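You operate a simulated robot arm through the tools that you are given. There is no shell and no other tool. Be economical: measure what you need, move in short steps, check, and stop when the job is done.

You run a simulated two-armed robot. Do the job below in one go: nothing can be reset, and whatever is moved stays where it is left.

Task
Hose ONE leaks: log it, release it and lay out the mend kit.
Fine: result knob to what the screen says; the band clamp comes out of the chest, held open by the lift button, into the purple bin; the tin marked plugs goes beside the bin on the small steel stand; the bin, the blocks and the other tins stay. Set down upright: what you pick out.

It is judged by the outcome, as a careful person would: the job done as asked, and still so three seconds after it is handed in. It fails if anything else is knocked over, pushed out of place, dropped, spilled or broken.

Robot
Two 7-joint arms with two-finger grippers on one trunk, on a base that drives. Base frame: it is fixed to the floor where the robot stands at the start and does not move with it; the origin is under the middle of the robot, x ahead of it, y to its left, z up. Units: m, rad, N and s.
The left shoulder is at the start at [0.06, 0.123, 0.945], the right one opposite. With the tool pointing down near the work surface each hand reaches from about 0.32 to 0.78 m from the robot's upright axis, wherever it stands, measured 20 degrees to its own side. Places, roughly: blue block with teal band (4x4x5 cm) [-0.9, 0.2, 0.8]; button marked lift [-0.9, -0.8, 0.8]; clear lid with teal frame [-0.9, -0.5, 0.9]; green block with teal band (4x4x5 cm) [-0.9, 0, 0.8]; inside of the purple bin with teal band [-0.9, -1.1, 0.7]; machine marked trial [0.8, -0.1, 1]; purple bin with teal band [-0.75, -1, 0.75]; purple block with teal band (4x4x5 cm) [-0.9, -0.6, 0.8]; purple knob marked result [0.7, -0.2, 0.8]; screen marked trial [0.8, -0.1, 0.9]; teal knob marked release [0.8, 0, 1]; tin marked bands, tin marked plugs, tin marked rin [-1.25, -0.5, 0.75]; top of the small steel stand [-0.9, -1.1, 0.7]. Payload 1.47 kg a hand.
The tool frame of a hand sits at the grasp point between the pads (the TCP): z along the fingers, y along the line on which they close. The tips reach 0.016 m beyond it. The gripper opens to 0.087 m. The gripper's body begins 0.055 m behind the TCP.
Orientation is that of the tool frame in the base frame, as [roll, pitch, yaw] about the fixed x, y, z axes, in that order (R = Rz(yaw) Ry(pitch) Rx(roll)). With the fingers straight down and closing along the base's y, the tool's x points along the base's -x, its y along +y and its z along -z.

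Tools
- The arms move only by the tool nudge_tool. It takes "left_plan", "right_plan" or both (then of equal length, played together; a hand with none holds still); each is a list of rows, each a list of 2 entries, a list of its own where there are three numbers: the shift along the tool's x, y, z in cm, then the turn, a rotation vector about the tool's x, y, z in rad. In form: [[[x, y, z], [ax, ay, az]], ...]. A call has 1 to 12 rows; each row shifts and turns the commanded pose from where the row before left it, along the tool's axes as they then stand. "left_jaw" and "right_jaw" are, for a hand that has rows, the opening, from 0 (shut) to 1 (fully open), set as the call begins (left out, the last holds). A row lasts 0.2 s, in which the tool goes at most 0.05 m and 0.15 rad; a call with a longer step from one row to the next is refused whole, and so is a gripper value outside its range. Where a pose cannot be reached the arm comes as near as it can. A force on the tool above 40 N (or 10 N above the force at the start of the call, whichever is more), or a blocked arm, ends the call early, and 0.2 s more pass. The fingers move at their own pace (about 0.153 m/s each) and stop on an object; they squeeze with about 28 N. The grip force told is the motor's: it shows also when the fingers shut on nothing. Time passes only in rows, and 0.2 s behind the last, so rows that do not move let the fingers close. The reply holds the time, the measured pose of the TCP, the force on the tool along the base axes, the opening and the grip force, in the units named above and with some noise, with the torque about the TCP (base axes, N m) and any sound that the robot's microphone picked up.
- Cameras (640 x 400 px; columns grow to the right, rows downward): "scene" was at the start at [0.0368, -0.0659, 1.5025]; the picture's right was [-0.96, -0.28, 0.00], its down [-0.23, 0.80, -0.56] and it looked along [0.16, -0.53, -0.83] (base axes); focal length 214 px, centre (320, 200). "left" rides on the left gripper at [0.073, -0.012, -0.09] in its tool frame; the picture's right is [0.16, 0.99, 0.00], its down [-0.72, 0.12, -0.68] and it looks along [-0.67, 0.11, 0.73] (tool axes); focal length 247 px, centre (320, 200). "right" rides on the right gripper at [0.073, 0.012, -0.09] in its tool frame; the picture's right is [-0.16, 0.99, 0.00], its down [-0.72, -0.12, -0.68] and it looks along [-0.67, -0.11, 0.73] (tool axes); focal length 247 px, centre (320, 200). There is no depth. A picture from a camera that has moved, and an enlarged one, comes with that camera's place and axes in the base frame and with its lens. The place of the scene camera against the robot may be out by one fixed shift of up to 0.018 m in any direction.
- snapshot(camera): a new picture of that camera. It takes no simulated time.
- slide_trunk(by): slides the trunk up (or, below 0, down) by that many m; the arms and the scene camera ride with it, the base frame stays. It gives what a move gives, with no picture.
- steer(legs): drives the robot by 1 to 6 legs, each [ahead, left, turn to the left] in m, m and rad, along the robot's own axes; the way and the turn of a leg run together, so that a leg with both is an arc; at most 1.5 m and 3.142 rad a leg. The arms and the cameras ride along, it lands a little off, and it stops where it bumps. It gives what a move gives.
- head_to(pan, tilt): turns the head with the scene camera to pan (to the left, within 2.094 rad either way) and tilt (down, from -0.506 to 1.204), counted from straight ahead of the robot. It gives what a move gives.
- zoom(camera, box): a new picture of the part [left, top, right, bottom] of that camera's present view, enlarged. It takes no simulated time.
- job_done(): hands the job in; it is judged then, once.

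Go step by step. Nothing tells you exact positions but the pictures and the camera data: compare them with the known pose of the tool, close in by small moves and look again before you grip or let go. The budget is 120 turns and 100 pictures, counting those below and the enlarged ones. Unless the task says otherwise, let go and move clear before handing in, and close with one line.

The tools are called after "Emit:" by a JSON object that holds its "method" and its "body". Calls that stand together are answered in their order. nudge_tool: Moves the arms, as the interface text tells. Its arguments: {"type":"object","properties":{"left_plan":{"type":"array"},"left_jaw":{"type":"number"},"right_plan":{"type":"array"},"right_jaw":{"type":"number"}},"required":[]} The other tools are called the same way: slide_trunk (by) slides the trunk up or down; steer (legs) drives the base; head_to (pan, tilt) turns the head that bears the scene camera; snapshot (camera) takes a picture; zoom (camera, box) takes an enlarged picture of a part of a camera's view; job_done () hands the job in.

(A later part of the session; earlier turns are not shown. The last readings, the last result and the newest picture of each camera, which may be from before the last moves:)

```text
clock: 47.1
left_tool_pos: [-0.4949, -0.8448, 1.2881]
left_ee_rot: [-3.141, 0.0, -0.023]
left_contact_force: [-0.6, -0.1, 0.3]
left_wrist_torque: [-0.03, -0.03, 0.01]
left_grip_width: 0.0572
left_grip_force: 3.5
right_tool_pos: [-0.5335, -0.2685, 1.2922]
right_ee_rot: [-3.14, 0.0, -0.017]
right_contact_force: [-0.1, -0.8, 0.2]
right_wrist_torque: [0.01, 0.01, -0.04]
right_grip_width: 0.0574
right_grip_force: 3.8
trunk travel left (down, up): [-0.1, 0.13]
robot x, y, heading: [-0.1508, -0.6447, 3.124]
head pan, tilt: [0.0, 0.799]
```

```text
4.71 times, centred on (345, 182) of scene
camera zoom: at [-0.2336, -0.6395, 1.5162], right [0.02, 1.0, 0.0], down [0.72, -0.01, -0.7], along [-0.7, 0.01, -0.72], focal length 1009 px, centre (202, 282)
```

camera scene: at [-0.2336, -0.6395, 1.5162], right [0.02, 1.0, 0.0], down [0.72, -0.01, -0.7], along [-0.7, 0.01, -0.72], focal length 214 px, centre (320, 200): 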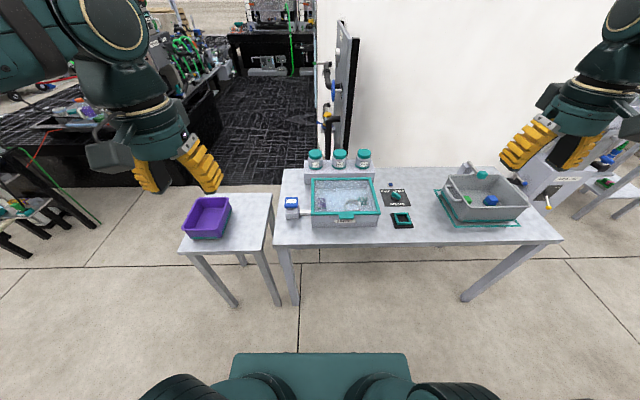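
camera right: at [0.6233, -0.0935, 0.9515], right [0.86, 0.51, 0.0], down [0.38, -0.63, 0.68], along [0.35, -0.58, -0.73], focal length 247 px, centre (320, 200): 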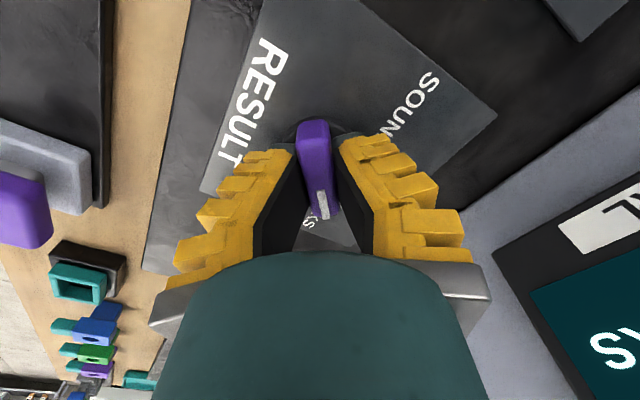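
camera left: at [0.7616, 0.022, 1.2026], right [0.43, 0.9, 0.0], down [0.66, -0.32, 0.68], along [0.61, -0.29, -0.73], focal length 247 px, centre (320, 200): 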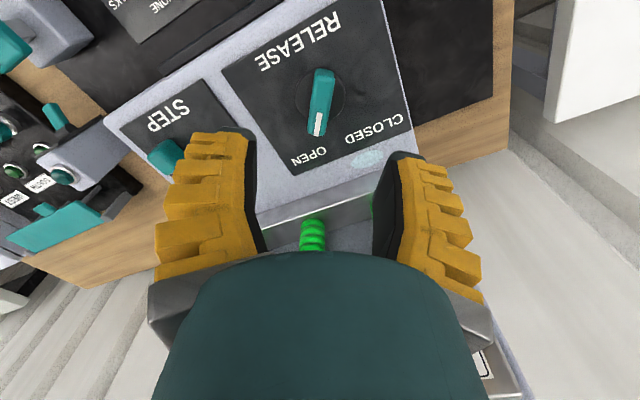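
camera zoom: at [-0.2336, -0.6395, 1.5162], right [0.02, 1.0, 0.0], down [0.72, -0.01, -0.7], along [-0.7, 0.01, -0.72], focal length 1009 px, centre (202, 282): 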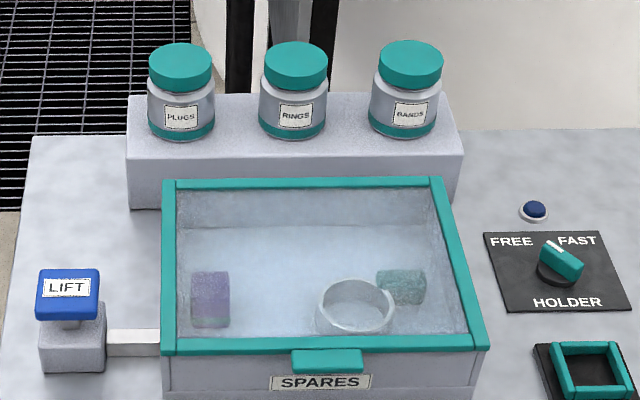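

I see LIFT at about (-0.89, -0.76), the ring-shaped band clamp in the chest at about (-0.89, -0.48), PLUGS as the left tin, and free space on the stand to the right of the bin. I drive a little closer, and start moving the left hand, shut, above the button.

Emit:
{"method": "steer", "body": {"legs": [[0.13, 0, 0.02]]}}

Emit:
{"method": "nudge_tool", "body": {"left_plan": [[[-1.5, 1, 3.5], [0, 0, 0]], [[-1.5, 1, 3.5], [0, 0, 0]], [[-1.5, 1, 3.5], [0, 0, 0]], [[-1.5, 1, 3.5], [0, 0, 0]], [[-1.5, 1, 3.5], [0, 0, 0]], [[-1.5, 1, 3.5], [0, 0, 0]], [[-1.5, 0.5, 3.5], [0, 0, 0]], [[-1.5, 0.5, 3.5], [0, 0, 0]]], "left_jaw": 0.0}}

Emit:
{"method": "snapshot", "body": {"camera": "left"}}

Emit:
{"method": "snapshot", "body": {"camera": "scene"}}

```text
clock: 48.4
left_tool_pos: [-0.6224, -0.8505, 1.2871]
left_ee_rot: [3.142, -0.003, -0.008]
left_contact_force: [-0.7, -0.2, -0.6]
left_wrist_torque: [0.0, -0.04, -0.01]
left_grip_width: 0.0573
left_grip_force: 3.4
right_tool_pos: [-0.6725, -0.2742, 1.2918]
right_ee_rot: [3.14, -0.003, -0.001]
right_contact_force: [-1.0, -0.1, -0.9]
right_wrist_torque: [-0.03, -0.04, -0.02]
right_grip_width: 0.0573
right_grip_force: 3.6
trunk travel left (down, up): [-0.1, 0.13]
robot x, y, heading: [-0.2798, -0.64, -3.143]
head pan, tilt: [0.0, 0.799]
```

```text
clock: 50.2
left_tool_pos: [-0.7416, -0.9188, 1.0059]
left_ee_rot: [3.141, -0.001, -0.005]
left_contact_force: [-0.9, -0.3, -0.5]
left_wrist_torque: [0.0, 0.02, 0.01]
left_grip_width: 0.0001
left_grip_force: 28.2
right_tool_pos: [-0.6728, -0.2752, 1.2914]
right_ee_rot: [-3.14, -0.001, 0.001]
right_contact_force: [-1.0, -0.2, -0.8]
right_wrist_torque: [0.0, -0.01, 0.03]
right_grip_width: 0.0575
right_grip_force: 3.3
trunk travel left (down, up): [-0.1, 0.13]
robot x, y, heading: [-0.283, -0.6417, -3.141]
head pan, tilt: [0.0, 0.799]
```

```text
69 pictures are left
camera left: at [-0.6689, -0.9074, 1.0952], right [0.15, -0.99, 0.0], down [-0.72, -0.11, 0.68], along [-0.67, -0.1, -0.73], focal length 247 px, centre (320, 200)
```

left: 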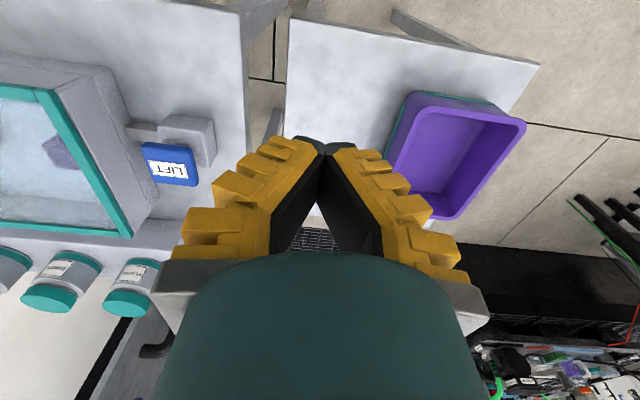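

```text
68 pictures are left
camera scene: at [-0.3645, -0.6403, 1.5161], right [0.0, 1.0, 0.0], down [0.72, 0.0, -0.7], along [-0.7, 0.0, -0.72], focal length 214 px, centre (320, 200)
```

scene: 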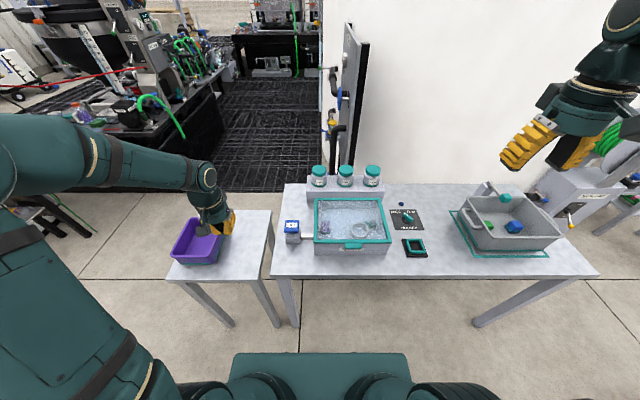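

The button's top is at about (-0.868, -0.750, 0.843). I bring the shut left hand over it.

Emit:
{"method": "nudge_tool", "body": {"left_plan": [[[-2.1, -2.7, 0.8], [0, 0, 0]], [[-2.1, -2.7, 0.8], [0, 0, 0]], [[-2.1, -2.7, 0.8], [0, 0, 0]], [[-2.1, -2.7, 0.8], [0, 0, 0]], [[-2.1, -2.7, 0.8], [0, 0, 0]], [[-2.1, -2.7, 0.8], [0, 0, 0]], [[0, 0, 0], [0, 0, 0]]]}}

Emit:
{"method": "snapshot", "body": {"camera": "left"}}

Emit:
{"method": "zoom", "body": {"camera": "scene", "box": [260, 140, 440, 270]}}

```text
clock: 51.8
left_tool_pos: [-0.8661, -0.7565, 0.9594]
left_ee_rot: [-3.141, -0.001, -0.003]
left_contact_force: [-0.1, -0.4, -0.9]
left_wrist_torque: [0.02, 0.01, -0.01]
left_grip_width: 0.0
left_grip_force: 28.1
right_tool_pos: [-0.6699, -0.2752, 1.2922]
right_ee_rot: [-3.141, 0.0, 0.0]
right_contact_force: [-0.7, -0.3, -0.4]
right_wrist_torque: [0.03, 0.03, -0.01]
right_grip_width: 0.0576
right_grip_force: 3.9
trunk travel left (down, up): [-0.1, 0.13]
robot x, y, heading: [-0.2791, -0.6426, -3.143]
head pan, tilt: [0.0, 0.799]
```

```text
67 pictures are left
camera left: at [-0.7933, -0.7461, 1.0484], right [0.15, -0.99, 0.0], down [-0.72, -0.11, 0.68], along [-0.67, -0.1, -0.73], focal length 247 px, centre (320, 200)
```

left: 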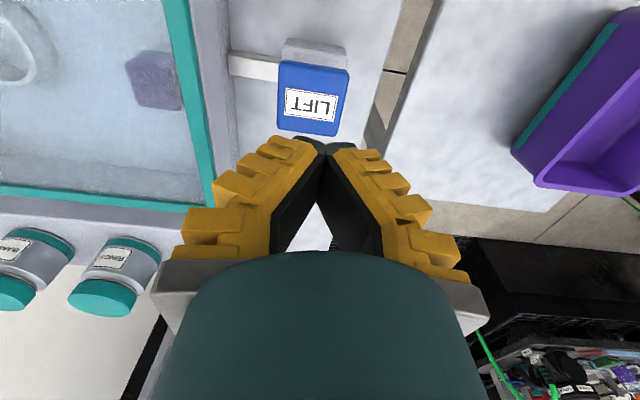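

```text
3.08 times, centred on (350, 205) of scene
camera zoom: at [-0.3629, -0.6406, 1.5163], right [0.0, 1.0, 0.0], down [0.72, 0.0, -0.7], along [-0.7, 0.0, -0.72], focal length 660 px, centre (228, 185)
```

zoom: 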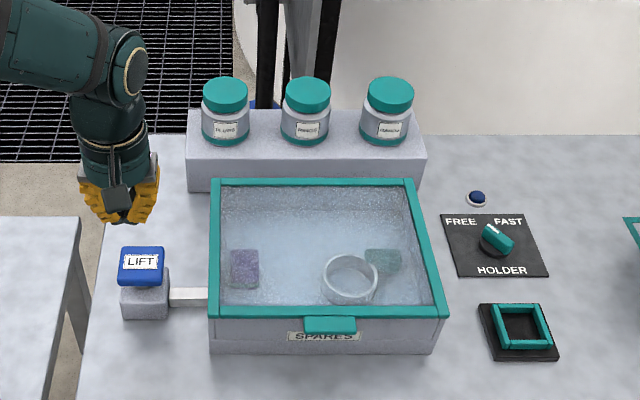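

Aligned. I press the button slowly.

Emit:
{"method": "nudge_tool", "body": {"left_plan": [[[0, 0, 3], [0, 0, 0]], [[0, 0, 3], [0, 0, 0]], [[0, 0, 2], [0, 0, 0]], [[0, 0, 1], [0, 0, 0]], [[0, 0, 0.8], [0, 0, 0]], [[0, 0, 0.5], [0, 0, 0]], [[0, 0, 0], [0, 0, 0]], [[0, 0, 0], [0, 0, 0]]]}}

Emit:
{"method": "snapshot", "body": {"camera": "scene"}}

```text
clock: 53.6
left_tool_pos: [-0.8652, -0.7565, 0.8574]
left_ee_rot: [-3.141, 0.001, -0.004]
left_contact_force: [-0.4, -0.5, 6.5]
left_wrist_torque: [0.02, 0.01, 0.1]
left_grip_width: 0.0061
left_grip_force: 28.3
right_tool_pos: [-0.673, -0.2741, 1.2914]
right_ee_rot: [-3.141, 0.002, -0.002]
right_contact_force: [0.1, 0.7, 0.0]
right_wrist_torque: [-0.02, 0.01, -0.01]
right_grip_width: 0.0575
right_grip_force: 3.1
trunk travel left (down, up): [-0.1, 0.13]
robot x, y, heading: [-0.2801, -0.6406, -3.14]
head pan, tilt: [0.0, 0.799]
```

```text
65 pictures are left
camera scene: at [-0.363, -0.64, 1.5163], right [0.0, 1.0, 0.0], down [0.72, 0.0, -0.7], along [-0.7, 0.0, -0.72], focal length 214 px, centre (320, 200)
```

scene: 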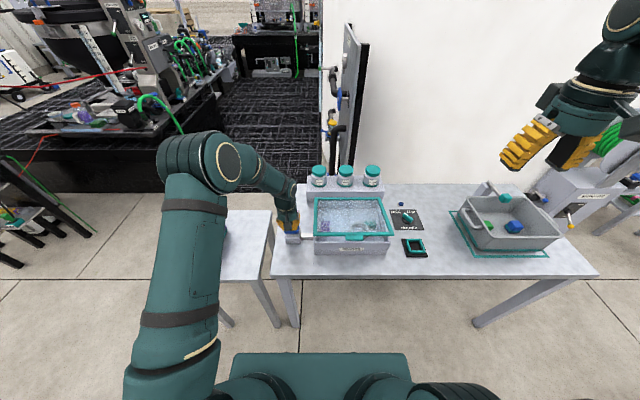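

The lid may be starting to rise. I press a bit further.

Emit:
{"method": "nudge_tool", "body": {"left_plan": [[[0, 0, 0.4], [0, 0, 0]], [[0, 0, 0.4], [0, 0, 0]], [[0, 0, 0.4], [0, 0, 0]], [[0, 0, 0], [0, 0, 0]], [[0, 0, 0], [0, 0, 0]], [[0, 0, 0], [0, 0, 0]], [[0, 0, 0], [0, 0, 0]]]}}

Emit:
{"method": "zoom", "body": {"camera": "scene", "box": [260, 140, 440, 270]}}

```text
clock: 55.2
left_tool_pos: [-0.8653, -0.7581, 0.844]
left_ee_rot: [3.141, -0.001, -0.005]
left_contact_force: [-0.7, 1.3, 4.3]
left_wrist_torque: [0.0, 0.0, 0.0]
left_grip_width: 0.0057
left_grip_force: 27.8
right_tool_pos: [-0.6707, -0.2744, 1.2908]
right_ee_rot: [3.141, 0.001, -0.001]
right_contact_force: [-0.2, -0.3, 0.4]
right_wrist_torque: [-0.01, -0.04, -0.05]
right_grip_width: 0.0574
right_grip_force: 3.3
trunk travel left (down, up): [-0.1, 0.13]
robot x, y, heading: [-0.2786, -0.6454, -3.143]
head pan, tilt: [0.0, 0.799]
```

```text
3.08 times, centred on (350, 205) of scene
camera zoom: at [-0.3631, -0.6399, 1.5163], right [0.0, 1.0, 0.0], down [0.72, 0.0, -0.7], along [-0.7, 0.0, -0.72], focal length 660 px, centre (228, 185)
```

zoom: 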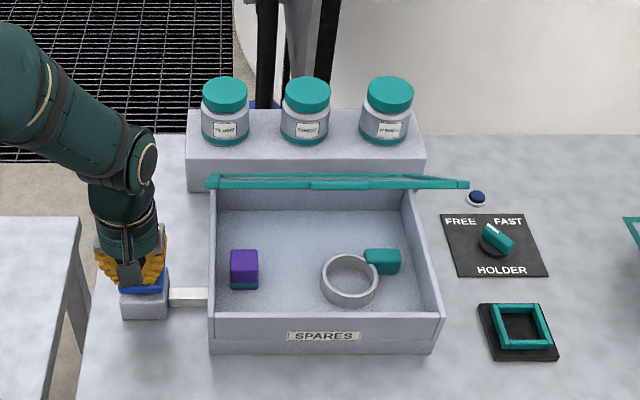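

The lid is held open and the clamp (a ring with a teal screw block) is visible. I bring the right hand in front of the chest, high, for a closer look.

Emit:
{"method": "nudge_tool", "body": {"right_plan": [[[0, 3.5, 1.5], [0, 0, 0]], [[0, 3.5, 1.5], [0, 0, 0]], [[0, 3.5, 1.5], [0, 0, 0]], [[0, 3.5, 1.5], [0, 0, 0]], [[0, 3.5, 1.5], [0, 0, 0]], [[0, 2.5, 1.5], [0, 0, 0]], [[0, 0, 0], [0, 0, 0]]], "right_jaw": 1.0}}

Emit:
{"method": "snapshot", "body": {"camera": "right"}}

Emit:
{"method": "zoom", "body": {"camera": "scene", "box": [260, 140, 440, 270]}}

```text
clock: 56.8
left_tool_pos: [-0.8644, -0.7574, 0.8442]
left_ee_rot: [3.141, 0.0, -0.006]
left_contact_force: [-0.3, 0.6, 6.6]
left_wrist_torque: [0.01, 0.01, 0.01]
left_grip_width: 0.0058
left_grip_force: 28.2
right_tool_pos: [-0.6722, -0.4762, 1.2017]
right_ee_rot: [-3.141, 0.001, -0.001]
right_contact_force: [-1.2, -0.7, 0.4]
right_wrist_torque: [-0.04, 0.01, 0.0]
right_grip_width: 0.0869
right_grip_force: 0.0
trunk travel left (down, up): [-0.1, 0.13]
robot x, y, heading: [-0.2776, -0.6452, -3.138]
head pan, tilt: [0.0, 0.799]
```

```text
63 pictures are left
camera right: at [-0.5981, -0.4872, 1.2913], right [-0.16, -0.99, 0.0], down [-0.72, 0.12, 0.68], along [-0.67, 0.11, -0.73], focal length 247 px, centre (320, 200)
```

right: 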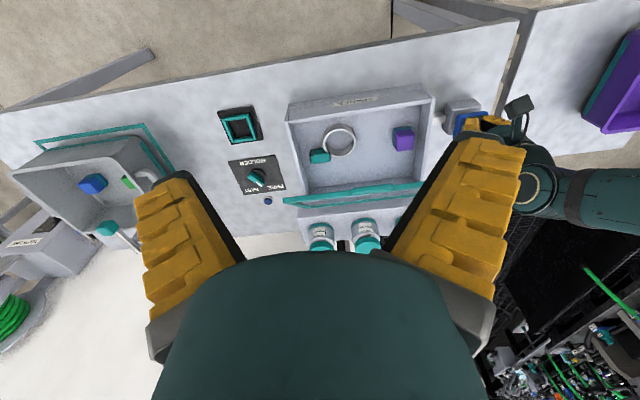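

```text
3.08 times, centred on (350, 205) of scene
camera zoom: at [-0.363, -0.6398, 1.5163], right [0.0, 1.0, 0.0], down [0.72, 0.0, -0.7], along [-0.7, 0.0, -0.72], focal length 660 px, centre (228, 185)
```

zoom: 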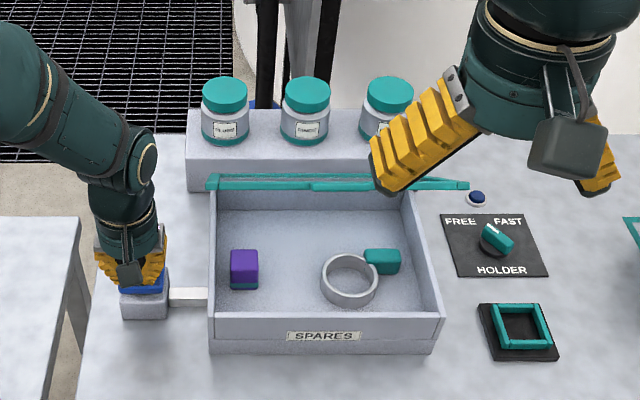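

The lid seems to stand only about half open. I zoom in and press slightly further to see if it lifts more.

Emit:
{"method": "nudge_tool", "body": {"left_plan": [[[0, 0, 0.4], [0, 0, 0]], [[0, 0, 0.4], [0, 0, 0]], [[0, 0, 0], [0, 0, 0]], [[0, 0, 0], [0, 0, 0]], [[0, 0, 0], [0, 0, 0]]]}}

Emit:
{"method": "zoom", "body": {"camera": "right", "box": [240, 80, 480, 240]}}

```text
clock: 58.0
left_tool_pos: [-0.8662, -0.7573, 0.8369]
left_ee_rot: [3.141, 0.002, -0.004]
left_contact_force: [1.1, 1.0, 4.1]
left_wrist_torque: [0.06, -0.03, -0.04]
left_grip_width: 0.0063
left_grip_force: 27.8
right_tool_pos: [-0.6721, -0.4762, 1.2024]
right_ee_rot: [3.142, -0.001, -0.001]
right_contact_force: [-1.1, -0.4, 0.2]
right_wrist_torque: [-0.01, -0.03, 0.02]
right_grip_width: 0.087
right_grip_force: 0.1
trunk travel left (down, up): [-0.1, 0.13]
robot x, y, heading: [-0.2812, -0.6445, -3.142]
head pan, tilt: [0.0, 0.799]
heard: click
```

```text
2.50 times, centred on (360, 160) of right
camera zoom: at [-0.5981, -0.4869, 1.2916], right [-0.16, -0.99, 0.0], down [-0.72, 0.12, 0.68], along [-0.67, 0.11, -0.73], focal length 617 px, centre (220, 300)
```

zoom: 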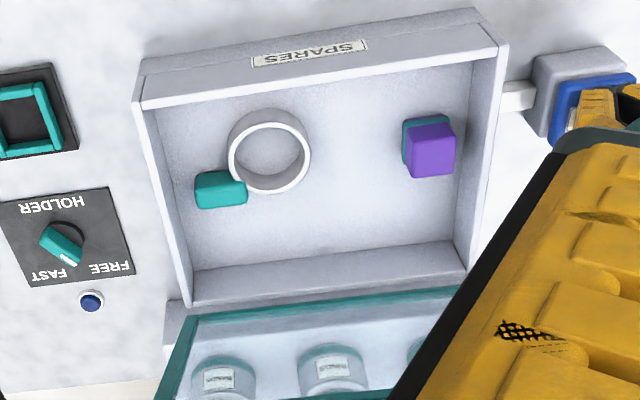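

A click, and now the lid stands fully up. The ring's centre is about (-0.86, -0.487); I move the open right hand above it, turned so that the fingers miss the teal screw block.

Emit:
{"method": "nudge_tool", "body": {"right_plan": [[[-2.6, 0.15, 2.5], [0, 0, 0]], [[-2.6, 0.15, 2.5], [0, 0, 0]], [[-2.6, 0.15, 2.5], [0, 0, 0]], [[-2.6, 0.15, 2.5], [0, 0, 0]], [[-2.6, 0.15, 2.5], [0, 0, 0]], [[-2.6, 0.15, 2.5], [0, 0, 0]], [[-2.6, 0.15, 2.5], [0, 0, 0]], [[0, 0, 0], [0, 0, 0.14]], [[0, 0, 0], [0, 0, 0.14]], [[0, 0, 0], [0, 0, 0.14]], [[0, 0, 0], [0, 0, 0.14]], [[0, 0, 0], [0, 0, 0.14]]]}}

Emit:
{"method": "snapshot", "body": {"camera": "right"}}

Emit:
{"method": "zoom", "body": {"camera": "scene", "box": [260, 120, 440, 270]}}

```text
clock: 60.6
left_tool_pos: [-0.8661, -0.757, 0.837]
left_ee_rot: [3.14, 0.0, -0.006]
left_contact_force: [-1.6, -0.1, 4.9]
left_wrist_torque: [-0.01, 0.02, -0.01]
left_grip_width: 0.0061
left_grip_force: 28.2
right_tool_pos: [-0.8536, -0.4865, 1.0262]
right_ee_rot: [-3.141, 0.0, -0.702]
right_contact_force: [-0.1, -0.2, -0.4]
right_wrist_torque: [0.0, 0.0, -0.01]
right_grip_width: 0.087
right_grip_force: 0.0
trunk travel left (down, up): [-0.1, 0.13]
robot x, y, heading: [-0.2782, -0.6421, -3.144]
head pan, tilt: [0.0, 0.799]
```

```text
60 pictures are left
camera right: at [-0.8048, -0.5414, 1.1159], right [-0.76, -0.65, 0.0], down [-0.48, 0.56, 0.68], along [-0.44, 0.52, -0.73], focal length 247 px, centre (320, 200)
```

right: 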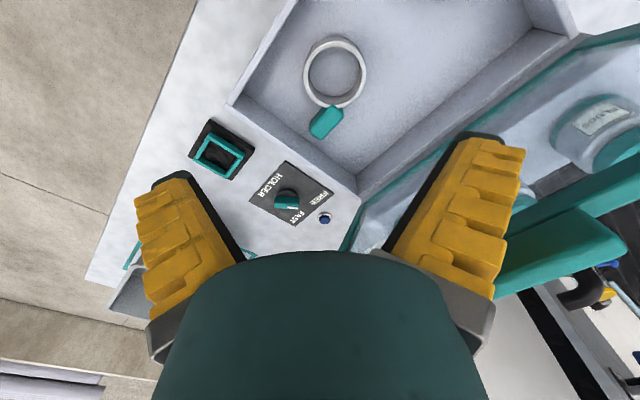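

```text
2.67 times, centred on (350, 195) of scene
camera zoom: at [-0.3632, -0.6401, 1.5163], right [0.0, 1.0, 0.0], down [0.72, 0.0, -0.7], along [-0.7, 0.0, -0.72], focal length 572 px, centre (240, 213)
```

zoom: 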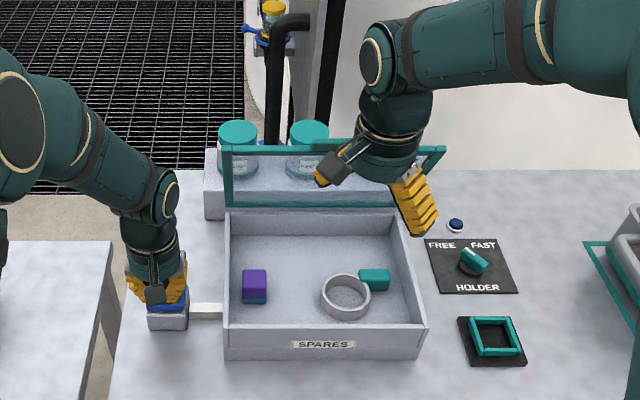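

Two views agree: ring top centre (-0.875, -0.487, 0.803), diameter ~7.3 cm. I centre and lower partway, then look.

Emit:
{"method": "nudge_tool", "body": {"right_plan": [[[-1.6, 1.42, 0], [0, 0, 0]], [[0, 0, 4], [0, 0, 0]], [[0, 0, 4], [0, 0, 0]], [[0, 0, 4], [0, 0, 0]], [[0, 0, 0], [0, 0, 0]]]}}

Emit:
{"method": "snapshot", "body": {"camera": "right"}}

Emit:
{"method": "zoom", "body": {"camera": "scene", "box": [280, 160, 420, 270]}}

```text
clock: 61.3
left_tool_pos: [-0.8648, -0.7589, 0.8365]
left_ee_rot: [-3.141, -0.001, -0.005]
left_contact_force: [1.9, -0.1, 4.8]
left_wrist_torque: [-0.01, 0.03, 0.0]
left_grip_width: 0.0059
left_grip_force: 28.0
right_tool_pos: [-0.878, -0.4875, 0.9891]
right_ee_rot: [3.131, 0.009, -0.701]
right_contact_force: [4.0, -0.9, 9.2]
right_wrist_torque: [0.29, 0.77, -0.08]
right_grip_width: 0.0869
right_grip_force: 0.1
trunk travel left (down, up): [-0.1, 0.13]
robot x, y, heading: [-0.2783, -0.6418, -3.146]
head pan, tilt: [0.0, 0.799]
stopped in row 3 (right hand): the force on the tool passed its limit at 72 N (the readings are from after the stop); the commanded pose is now the measured one
```

```text
58 pictures are left
camera right: at [-0.8279, -0.5426, 1.0779], right [-0.76, -0.65, 0.01], down [-0.47, 0.56, 0.69], along [-0.45, 0.51, -0.73], focal length 247 px, centre (320, 200)
```

right: 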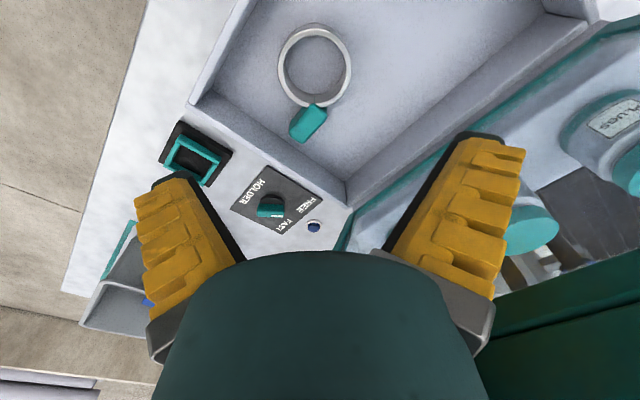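

```text
3.64 times, centred on (350, 215) of scene
camera zoom: at [-0.3627, -0.6402, 1.5164], right [0.0, 1.0, 0.0], down [0.72, 0.0, -0.7], along [-0.7, 0.0, -0.72], focal length 780 px, centre (211, 146)
```

zoom: 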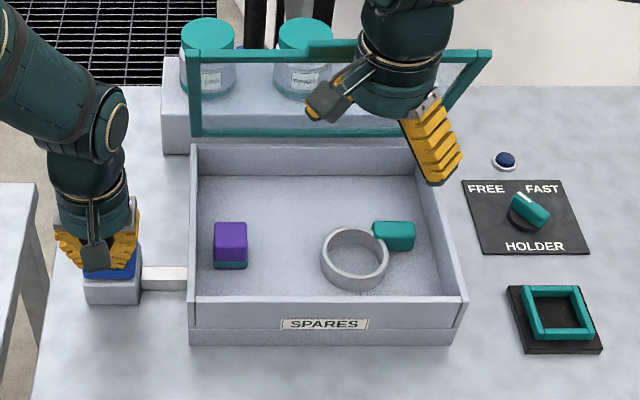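

The wrist touched the raised lid, which leans over the chest. I back the right hand away toward me and up, then check whether pressing a little deeper opens the lid more.

Emit:
{"method": "nudge_tool", "body": {"right_plan": [[[2.3, -1.94, -1], [0, 0, 0]], [[1.5, -1.3, -3], [0, 0, 0]], [[1.5, -1.3, -3], [0, 0, 0]], [[0, 0, 0], [0, 0, 0]]]}}

Emit:
{"method": "nudge_tool", "body": {"left_plan": [[[0, 0, 0.3], [0, 0, 0]], [[0, 0, 0.3], [0, 0, 0]], [[0, 0, 0], [0, 0, 0]], [[0, 0, 0], [0, 0, 0]], [[0, 0, 0], [0, 0, 0]], [[0, 0, 0], [0, 0, 0]]]}}

Emit:
{"method": "zoom", "body": {"camera": "scene", "box": [260, 130, 440, 260]}}

```text
clock: 62.3
left_tool_pos: [-0.8651, -0.7568, 0.8364]
left_ee_rot: [-3.141, -0.003, -0.004]
left_contact_force: [1.2, 1.2, 4.5]
left_wrist_torque: [0.03, 0.01, -0.02]
left_grip_width: 0.0059
left_grip_force: 28.3
right_tool_pos: [-0.8058, -0.4867, 1.0561]
right_ee_rot: [3.132, 0.007, -0.702]
right_contact_force: [0.2, 0.1, 0.4]
right_wrist_torque: [-0.01, -0.02, -0.01]
right_grip_width: 0.087
right_grip_force: 0.0
trunk travel left (down, up): [-0.1, 0.13]
robot x, y, heading: [-0.2805, -0.6419, -3.146]
head pan, tilt: [0.0, 0.799]
```

```text
clock: 63.7
left_tool_pos: [-0.8652, -0.7568, 0.8323]
left_ee_rot: [3.141, 0.001, -0.005]
left_contact_force: [0.7, 0.2, 17.3]
left_wrist_torque: [-0.02, -0.05, 0.0]
left_grip_width: 0.0061
left_grip_force: 28.4
right_tool_pos: [-0.8056, -0.4865, 1.0568]
right_ee_rot: [3.132, 0.008, -0.702]
right_contact_force: [0.1, -0.8, -0.6]
right_wrist_torque: [0.0, -0.03, 0.01]
right_grip_width: 0.0868
right_grip_force: 0.1
trunk travel left (down, up): [-0.1, 0.13]
robot x, y, heading: [-0.2803, -0.6401, -3.147]
head pan, tilt: [0.0, 0.799]
```

```text
3.08 times, centred on (350, 195) of scene
camera zoom: at [-0.3619, -0.6397, 1.5164], right [0.0, 1.0, 0.0], down [0.72, 0.0, -0.7], along [-0.7, 0.0, -0.72], focal length 660 px, centre (228, 215)
```

zoom: 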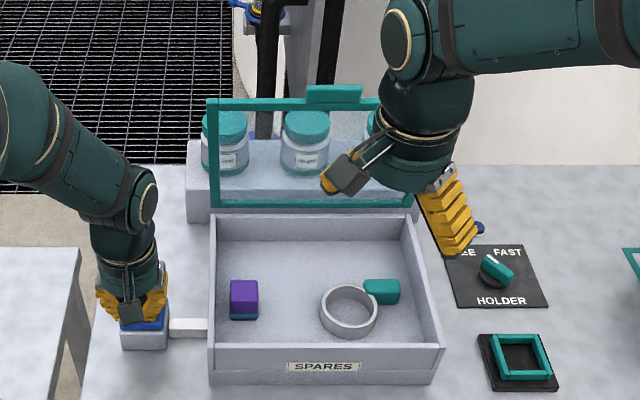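

Pressed to its stop, the lid opens further. I tilt the right hand slightly back toward me to keep its wrist off the lid, lower in front of it and then move over the ring.

Emit:
{"method": "nudge_tool", "body": {"right_plan": [[[0, 0, 0], [0, -0.15, 0]], [[0, 0, 4], [0, 0, 0]], [[0, 0, 4], [0, 0, 0]], [[0, 0, 4], [0, 0, 0]], [[0, 0, 1.3], [0, 0, 0]], [[-1.7, 2.25, 0], [0, 0, 0]], [[-1.6, 2.25, 0], [0, 0, 0]], [[0, 0, 0], [0, 0, 0]]]}}

Emit:
{"method": "snapshot", "body": {"camera": "right"}}

Emit:
{"method": "zoom", "body": {"camera": "scene", "box": [260, 130, 440, 260]}}

```text
clock: 65.5
left_tool_pos: [-0.8649, -0.7572, 0.8315]
left_ee_rot: [-3.141, 0.0, -0.007]
left_contact_force: [-0.3, -0.4, 19.8]
left_wrist_torque: [-0.01, -0.04, -0.01]
left_grip_width: 0.0061
left_grip_force: 28.2
right_tool_pos: [-0.8771, -0.4881, 0.9322]
right_ee_rot: [3.133, 0.158, -0.703]
right_contact_force: [-0.1, 0.1, -1.0]
right_wrist_torque: [-0.01, 0.0, 0.0]
right_grip_width: 0.0866
right_grip_force: 0.0
trunk travel left (down, up): [-0.1, 0.13]
robot x, y, heading: [-0.279, -0.6432, -3.138]
head pan, tilt: [0.0, 0.799]
```

```text
55 pictures are left
camera right: at [-0.8174, -0.551, 1.0091], right [-0.76, -0.65, 0.03], down [-0.39, 0.49, 0.78], along [-0.53, 0.58, -0.62], focal length 247 px, centre (320, 200)
```

right: 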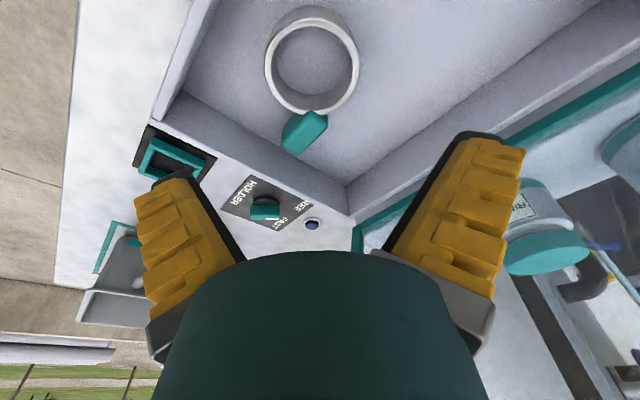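

```text
3.08 times, centred on (350, 195) of scene
camera zoom: at [-0.3619, -0.6397, 1.5164], right [0.0, 1.0, 0.0], down [0.72, 0.0, -0.7], along [-0.7, 0.0, -0.72], focal length 660 px, centre (228, 215)
```

zoom: 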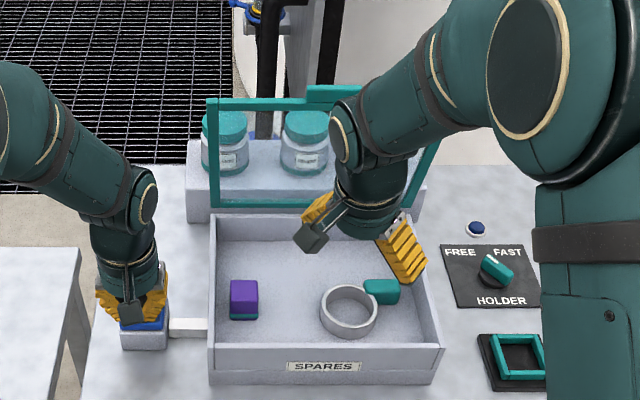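

Aligned to within 3 mm. I descend most of the way and look once more before straddling the ring.

Emit:
{"method": "nudge_tool", "body": {"right_plan": [[[0.46, -0.3, 3.0], [0, 0, 0]], [[0.46, 0, 3.0], [0, 0, 0]], [[0.4, 0, 2.6], [0, 0, 0]], [[0, 0, 0], [0, 0, 0]]]}}

Emit:
{"method": "snapshot", "body": {"camera": "right"}}

Emit:
{"method": "zoom", "body": {"camera": "scene", "box": [300, 160, 410, 250]}}

```text
clock: 66.5
left_tool_pos: [-0.8656, -0.7576, 0.8311]
left_ee_rot: [-3.141, 0.001, -0.005]
left_contact_force: [-1.5, 0.8, 18.8]
left_wrist_torque: [-0.02, 0.02, 0.02]
left_grip_width: 0.006
left_grip_force: 28.1
right_tool_pos: [-0.8743, -0.4853, 0.8452]
right_ee_rot: [3.134, 0.157, -0.704]
right_contact_force: [-0.4, 0.0, -0.1]
right_wrist_torque: [-0.01, 0.01, -0.01]
right_grip_width: 0.0869
right_grip_force: 0.2
trunk travel left (down, up): [-0.1, 0.13]
robot x, y, heading: [-0.2814, -0.6409, -3.141]
head pan, tilt: [0.0, 0.799]
```

```text
53 pictures are left
camera right: at [-0.8165, -0.5483, 0.9214], right [-0.76, -0.65, 0.03], down [-0.38, 0.49, 0.78], along [-0.53, 0.58, -0.62], focal length 247 px, centre (320, 200)
```

right: 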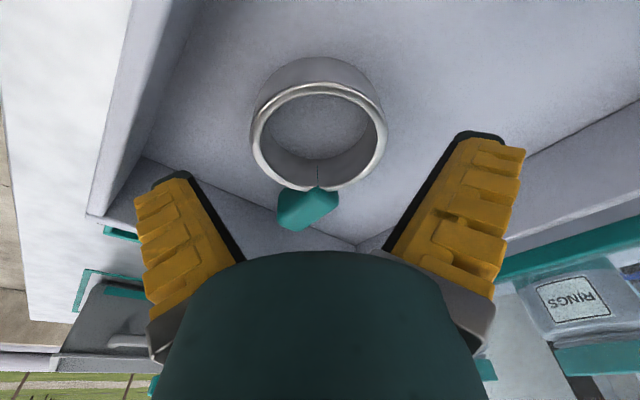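

```text
4.44 times, centred on (355, 205) of scene
camera zoom: at [-0.3619, -0.6397, 1.5164], right [0.0, 1.0, 0.0], down [0.72, 0.0, -0.7], along [-0.7, 0.0, -0.72], focal length 953 px, centre (164, 178)
```

zoom: 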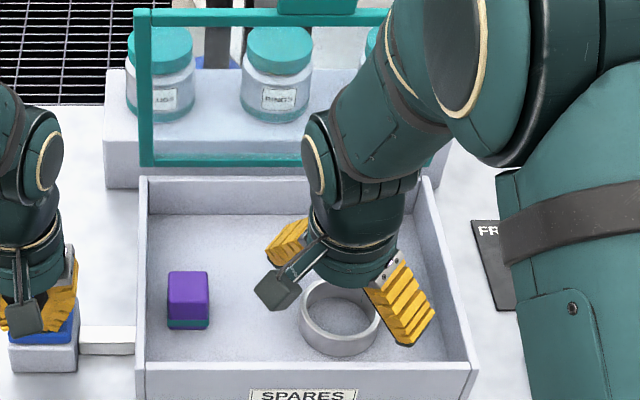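

Centred. I lower about 3.3 cm more and close on the ring.

Emit:
{"method": "nudge_tool", "body": {"right_plan": [[[0.25, 0, 1.6], [0, 0, 0]], [[0.27, 0, 1.7], [0, 0, 0]], [[0, 0, 0], [0, 0, 0]]]}}

Emit:
{"method": "nudge_tool", "body": {"right_plan": [[[0, 0, 0], [0, 0, 0]], [[0, 0, 0], [0, 0, 0]], [[0, 0, 0], [0, 0, 0]]], "right_jaw": 0.0}}

Emit:
{"method": "snapshot", "body": {"camera": "right"}}

```text
clock: 67.3
left_tool_pos: [-0.8654, -0.7572, 0.8309]
left_ee_rot: [3.141, 0.001, -0.004]
left_contact_force: [-1.2, -0.5, 20.3]
left_wrist_torque: [-0.03, -0.02, -0.02]
left_grip_width: 0.0059
left_grip_force: 28.6
right_tool_pos: [-0.8757, -0.4834, 0.8116]
right_ee_rot: [3.133, 0.157, -0.702]
right_contact_force: [0.5, 1.1, 0.9]
right_wrist_torque: [-0.01, -0.01, -0.01]
right_grip_width: 0.087
right_grip_force: 0.0
trunk travel left (down, up): [-0.1, 0.13]
robot x, y, heading: [-0.2792, -0.6402, -3.142]
head pan, tilt: [0.0, 0.799]
```

```text
clock: 68.1
left_tool_pos: [-0.8653, -0.7575, 0.8319]
left_ee_rot: [3.141, 0.0, -0.007]
left_contact_force: [-1.8, -0.4, 18.7]
left_wrist_torque: [0.01, 0.03, 0.04]
left_grip_width: 0.006
left_grip_force: 28.6
right_tool_pos: [-0.8757, -0.4841, 0.8114]
right_ee_rot: [3.133, 0.156, -0.704]
right_contact_force: [-0.6, 1.2, 3.7]
right_wrist_torque: [-0.03, -0.13, 0.04]
right_grip_width: 0.066
right_grip_force: 28.2
trunk travel left (down, up): [-0.1, 0.13]
robot x, y, heading: [-0.2818, -0.6419, 3.14]
head pan, tilt: [0.0, 0.799]
```

```text
51 pictures are left
camera right: at [-0.8169, -0.5482, 0.8883], right [-0.76, -0.65, 0.03], down [-0.38, 0.49, 0.78], along [-0.53, 0.58, -0.62], focal length 247 px, centre (320, 200)
```

right: 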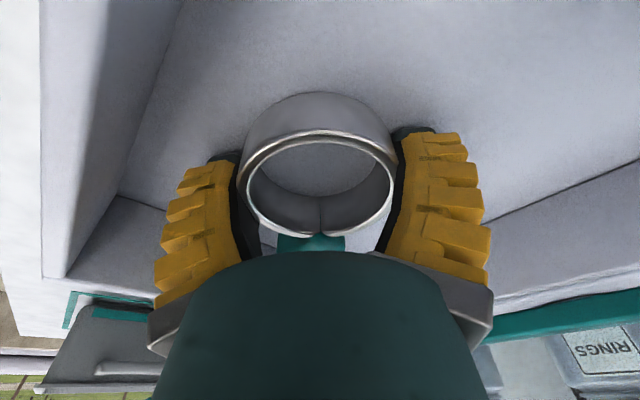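

The clamp is gripped (6.6 cm). I lift it straight up, then back toward me, clear of the lid.

Emit:
{"method": "nudge_tool", "body": {"right_plan": [[[-0.47, 0, -2.96], [0, 0, 0]], [[-0.6, 0, -3.8], [0, 0, 0]], [[-0.2, -0.4, -3.8], [0, 0, 0]], [[0.5, -0.8, -3.8], [0, 0, 0]], [[1.5, -1.5, -3.8], [0, 0, 0]], [[1.5, -1.5, -3.8], [0, 0, 0]], [[1.5, -1.5, -2.8], [0, 0, 0]], [[0, 0, 0], [0, 0, 0]]]}}

Emit:
{"method": "snapshot", "body": {"camera": "scene"}}

Emit:
{"method": "snapshot", "body": {"camera": "right"}}

```text
clock: 69.9
left_tool_pos: [-0.8651, -0.7575, 0.8313]
left_ee_rot: [3.141, 0.0, -0.006]
left_contact_force: [-1.1, -0.4, 19.5]
left_wrist_torque: [0.01, 0.02, 0.03]
left_grip_width: 0.006
left_grip_force: 28.4
right_tool_pos: [-0.778, -0.4902, 1.049]
right_ee_rot: [3.132, 0.157, -0.704]
right_contact_force: [-0.2, 0.8, -0.7]
right_wrist_torque: [-0.07, -0.02, 0.04]
right_grip_width: 0.0662
right_grip_force: 27.1
trunk travel left (down, up): [-0.1, 0.13]
robot x, y, heading: [-0.2787, -0.6425, -3.146]
head pan, tilt: [0.0, 0.799]
```

```text
50 pictures are left
camera scene: at [-0.362, -0.6398, 1.5164], right [0.0, 1.0, 0.0], down [0.72, 0.0, -0.7], along [-0.7, 0.0, -0.72], focal length 214 px, centre (320, 200)
```

scene: 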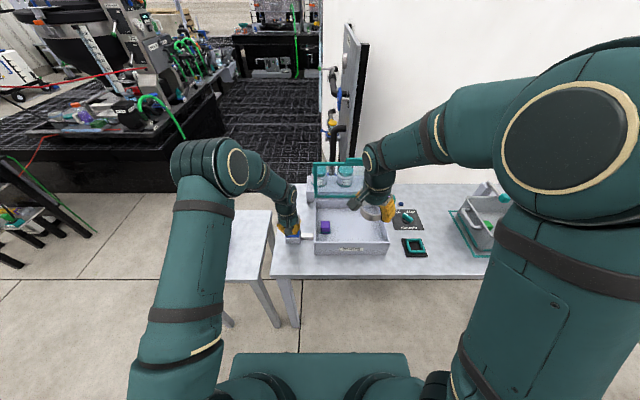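

```text
49 pictures are left
camera right: at [-0.7206, -0.5535, 1.1264], right [-0.76, -0.65, 0.03], down [-0.39, 0.49, 0.78], along [-0.53, 0.58, -0.62], focal length 247 px, centre (320, 200)
```

right: 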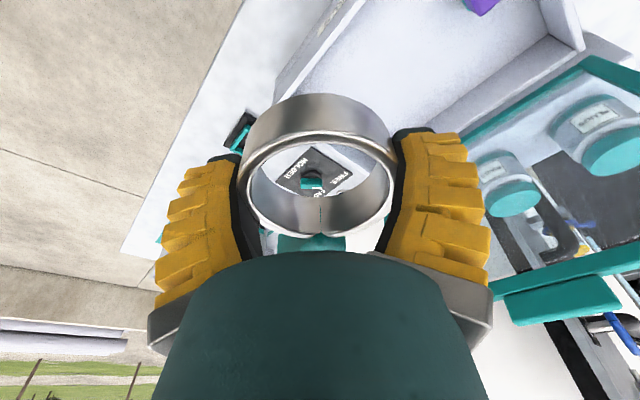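

The clamp is out. I move it further from the lid's swing first, then let the button up slowly.

Emit:
{"method": "nudge_tool", "body": {"right_plan": [[[2.1, -2.15, -3.0], [0, 0, 0]], [[2.1, -2.15, -3.0], [0, 0, 0]], [[2.1, -2.15, -3.0], [0, 0, 0]], [[0, 0, 0], [0, 0, 0]]]}}

Emit:
{"method": "nudge_tool", "body": {"left_plan": [[[0, 0, -0.3], [0, 0, 0]], [[0, 0, -0.3], [0, 0, 0]], [[0, 0, -0.3], [0, 0, 0]], [[0, 0, -0.3], [0, 0, 0]], [[0, 0, -0.3], [0, 0, 0]], [[0, 0, -0.3], [0, 0, 0]], [[0, 0, -0.3], [0, 0, 0]], [[0, 0, -0.3], [0, 0, 0]], [[0, 0, -0.5], [0, 0, 0]], [[0, 0, -0.5], [0, 0, 0]], [[0, 0, -1], [0, 0, 0]], [[0, 0, -1], [0, 0, 0]]]}}

Emit:
{"method": "nudge_tool", "body": {"left_plan": [[[0, 0, -4], [0, 0, 0]], [[0, 0, -4], [0, 0, 0]], [[0, 0, -4], [0, 0, 0]], [[0, 0, -4], [0, 0, 0]], [[2, 2, -4], [0, 0, 0]], [[2, 2, -4], [0, 0, 0]], [[2, 2, -4], [0, 0, 0]], [[2, 2, -4], [0, 0, 0]]]}}

Emit:
{"method": "snapshot", "body": {"camera": "scene"}}

```text
clock: 70.9
left_tool_pos: [-0.8651, -0.7567, 0.8319]
left_ee_rot: [-3.14, 0.001, -0.005]
left_contact_force: [-1.0, -0.9, 18.8]
left_wrist_torque: [-0.03, 0.0, 0.07]
left_grip_width: 0.0061
left_grip_force: 28.4
right_tool_pos: [-0.6792, -0.4889, 1.1271]
right_ee_rot: [3.131, 0.158, -0.705]
right_contact_force: [0.6, -1.0, -1.5]
right_wrist_torque: [-0.03, -0.01, -0.01]
right_grip_width: 0.0661
right_grip_force: 28.4
trunk travel left (down, up): [-0.1, 0.13]
robot x, y, heading: [-0.2809, -0.6414, -3.141]
head pan, tilt: [0.0, 0.799]
```

```text
clock: 73.5
left_tool_pos: [-0.8649, -0.7568, 0.8843]
left_ee_rot: [3.141, -0.002, -0.004]
left_contact_force: [0.6, 0.1, 0.6]
left_wrist_torque: [0.02, -0.03, 0.02]
left_grip_width: 0.0
left_grip_force: 27.9
right_tool_pos: [-0.6815, -0.4892, 1.1274]
right_ee_rot: [3.133, 0.155, -0.704]
right_contact_force: [-0.3, -1.0, -0.8]
right_wrist_torque: [-0.04, 0.01, 0.01]
right_grip_width: 0.066
right_grip_force: 27.8
trunk travel left (down, up): [-0.1, 0.13]
robot x, y, heading: [-0.2791, -0.6451, 3.142]
head pan, tilt: [0.0, 0.799]
```

```text
clock: 75.3
left_tool_pos: [-0.787, -0.8398, 1.2042]
left_ee_rot: [3.141, 0.001, -0.005]
left_contact_force: [-0.7, 0.2, 0.3]
left_wrist_torque: [0.03, 0.04, 0.0]
left_grip_width: 0.0
left_grip_force: 28.0
right_tool_pos: [-0.679, -0.4906, 1.1273]
right_ee_rot: [3.132, 0.156, -0.704]
right_contact_force: [0.2, -0.5, -1.2]
right_wrist_torque: [-0.02, -0.01, 0.0]
right_grip_width: 0.0665
right_grip_force: 28.1
trunk travel left (down, up): [-0.1, 0.13]
robot x, y, heading: [-0.2802, -0.6431, 3.142]
head pan, tilt: [0.0, 0.799]
```

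```text
48 pictures are left
camera scene: at [-0.3625, -0.6405, 1.5163], right [0.0, 1.0, 0.0], down [0.72, 0.0, -0.7], along [-0.7, 0.0, -0.72], focal length 214 px, centre (320, 200)
```

scene: 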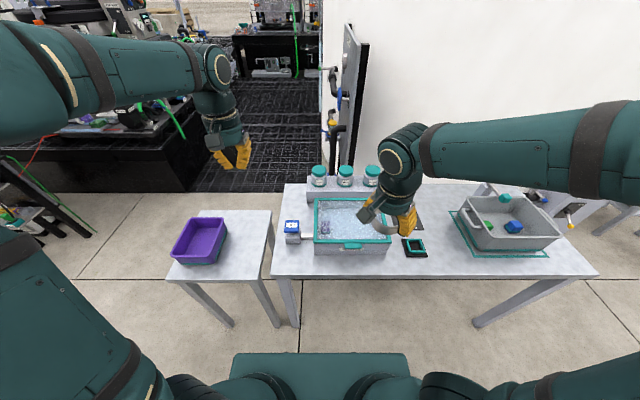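

The lid is shut again and the purple block stayed inside. I drive sideways to bring the bin in front of the right arm.

Emit:
{"method": "steer", "body": {"legs": [[0, 0.48, 0]]}}

Emit:
{"method": "snapshot", "body": {"camera": "scene"}}

Emit:
{"method": "snapshot", "body": {"camera": "right"}}

```text
clock: 80.0
left_tool_pos: [-0.7863, -1.3212, 1.2058]
left_ee_rot: [-3.14, -0.001, -0.004]
left_contact_force: [0.2, -0.2, 0.7]
left_wrist_torque: [-0.02, 0.0, -0.01]
left_grip_width: 0.0
left_grip_force: 28.3
right_tool_pos: [-0.6817, -0.97, 1.1265]
right_ee_rot: [3.134, 0.157, -0.701]
right_contact_force: [-0.2, 0.1, -0.7]
right_wrist_torque: [0.04, 0.01, -0.02]
right_grip_width: 0.0664
right_grip_force: 28.3
trunk travel left (down, up): [-0.1, 0.13]
robot x, y, heading: [-0.2801, -1.1213, -3.138]
head pan, tilt: [0.0, 0.799]
```

```text
47 pictures are left
camera scene: at [-0.3631, -1.121, 1.5162], right [0.0, 1.0, 0.0], down [0.72, 0.0, -0.7], along [-0.7, 0.0, -0.72], focal length 214 px, centre (320, 200)
```

scene: 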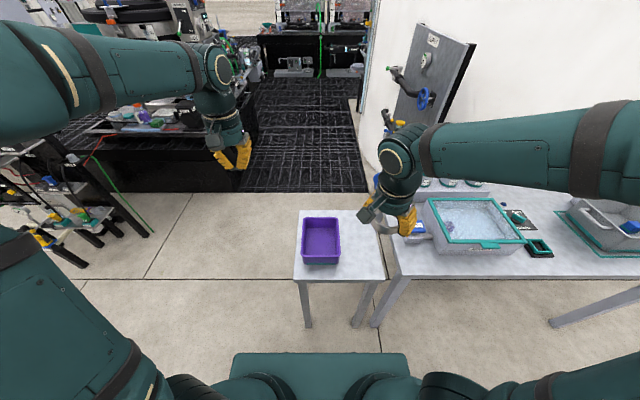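

```text
46 pictures are left
camera right: at [-0.6217, -1.0339, 1.204], right [-0.76, -0.65, 0.03], down [-0.39, 0.49, 0.78], along [-0.53, 0.58, -0.62], focal length 247 px, centre (320, 200)
```

right: 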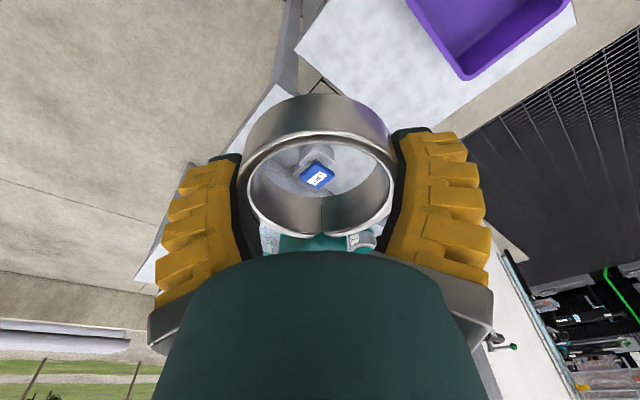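

I take a closer look at the bin to size it up.

Emit:
{"method": "zoom", "body": {"camera": "scene", "box": [280, 200, 400, 280]}}

```text
5.00 times, centred on (340, 240) of scene
camera zoom: at [-0.3631, -1.121, 1.5162], right [0.0, 1.0, 0.0], down [0.72, 0.0, -0.7], along [-0.7, 0.0, -0.72], focal length 1072 px, centre (220, 0)
```

zoom: 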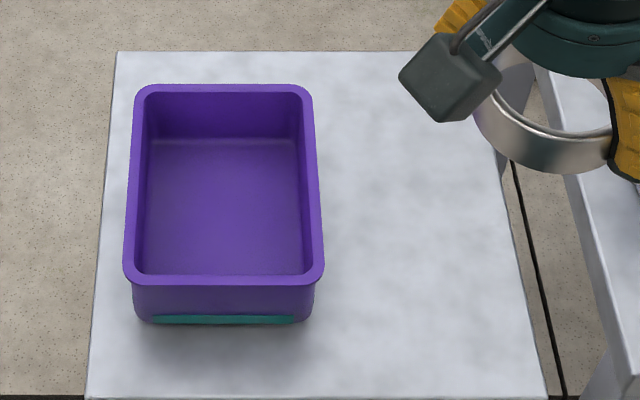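

Bin inside: about 17.5 x 13.4 cm centred near (-0.845, -1.117), rim z about 0.80. I turn the hand so the screw block points along the bin's length, and move above the bin.

Emit:
{"method": "nudge_tool", "body": {"right_plan": [[[0, 0, 0], [-0.0218, 0, -0.1383]], [[0, 0, 0], [-0.0218, 0, -0.1383]], [[0, 0, 0], [-0.0218, 0, -0.1383]], [[0, 0, 0], [-0.0218, 0, -0.1383]], [[0, 0, 0], [-0.0218, 0, -0.1383]], [[-1.63, 1.84, 2.6], [0, 0, 0]], [[-1.63, 1.84, 2.6], [0, 0, 0]], [[-1.63, 1.84, 2.6], [0, 0, 0]], [[-1.63, 1.84, 2.6], [0, 0, 0]], [[-1.63, 1.84, 2.6], [0, 0, 0]], [[-1.63, 1.84, 2.6], [0, 0, 0]], [[0, 0, 0], [0, 0, 0]]]}}

Emit:
{"method": "snapshot", "body": {"camera": "right"}}

Emit:
{"method": "zoom", "body": {"camera": "scene", "box": [260, 160, 420, 280]}}

```text
clock: 82.6
left_tool_pos: [-0.7856, -1.3191, 1.2049]
left_ee_rot: [-3.141, -0.001, -0.004]
left_contact_force: [0.2, 0.9, -0.6]
left_wrist_torque: [-0.03, 0.03, 0.01]
left_grip_width: 0.0
left_grip_force: 28.4
right_tool_pos: [-0.8025, -1.0812, 0.9904]
right_ee_rot: [3.135, 0.163, -0.002]
right_contact_force: [-0.3, -0.6, -0.9]
right_wrist_torque: [0.01, 0.02, 0.01]
right_grip_width: 0.0665
right_grip_force: 27.9
trunk travel left (down, up): [-0.1, 0.13]
robot x, y, heading: [-0.2784, -1.1243, -3.14]
head pan, tilt: [0.0, 0.799]
```

```text
44 pictures are left
camera right: at [-0.7154, -1.0927, 1.0665], right [-0.16, -0.99, 0.03], down [-0.6, 0.12, 0.79], along [-0.78, 0.1, -0.62], focal length 247 px, centre (320, 200)
```

right: 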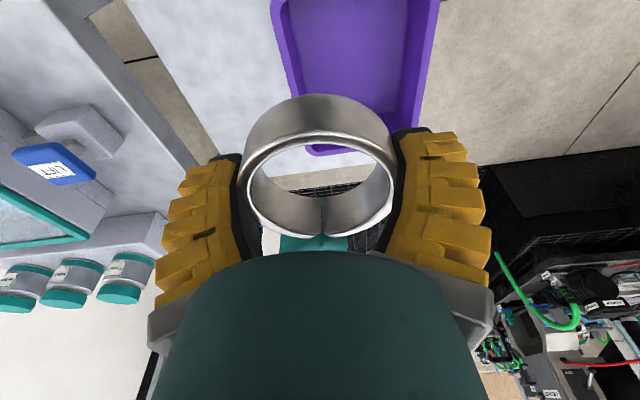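

```text
3.33 times, centred on (340, 220) of scene
camera zoom: at [-0.3625, -1.1203, 1.5163], right [0.0, 1.0, 0.0], down [0.72, 0.0, -0.7], along [-0.7, 0.0, -0.72], focal length 715 px, centre (253, 133)
```

zoom: 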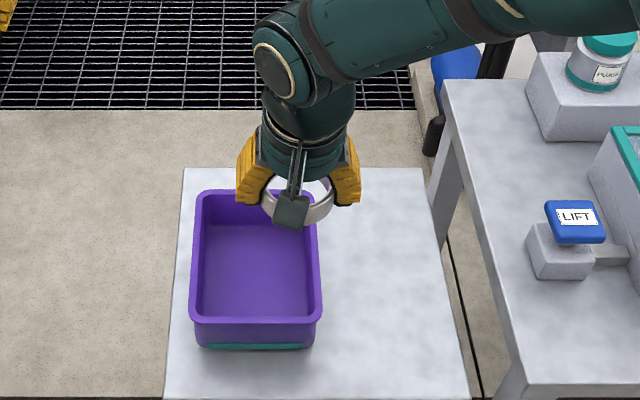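

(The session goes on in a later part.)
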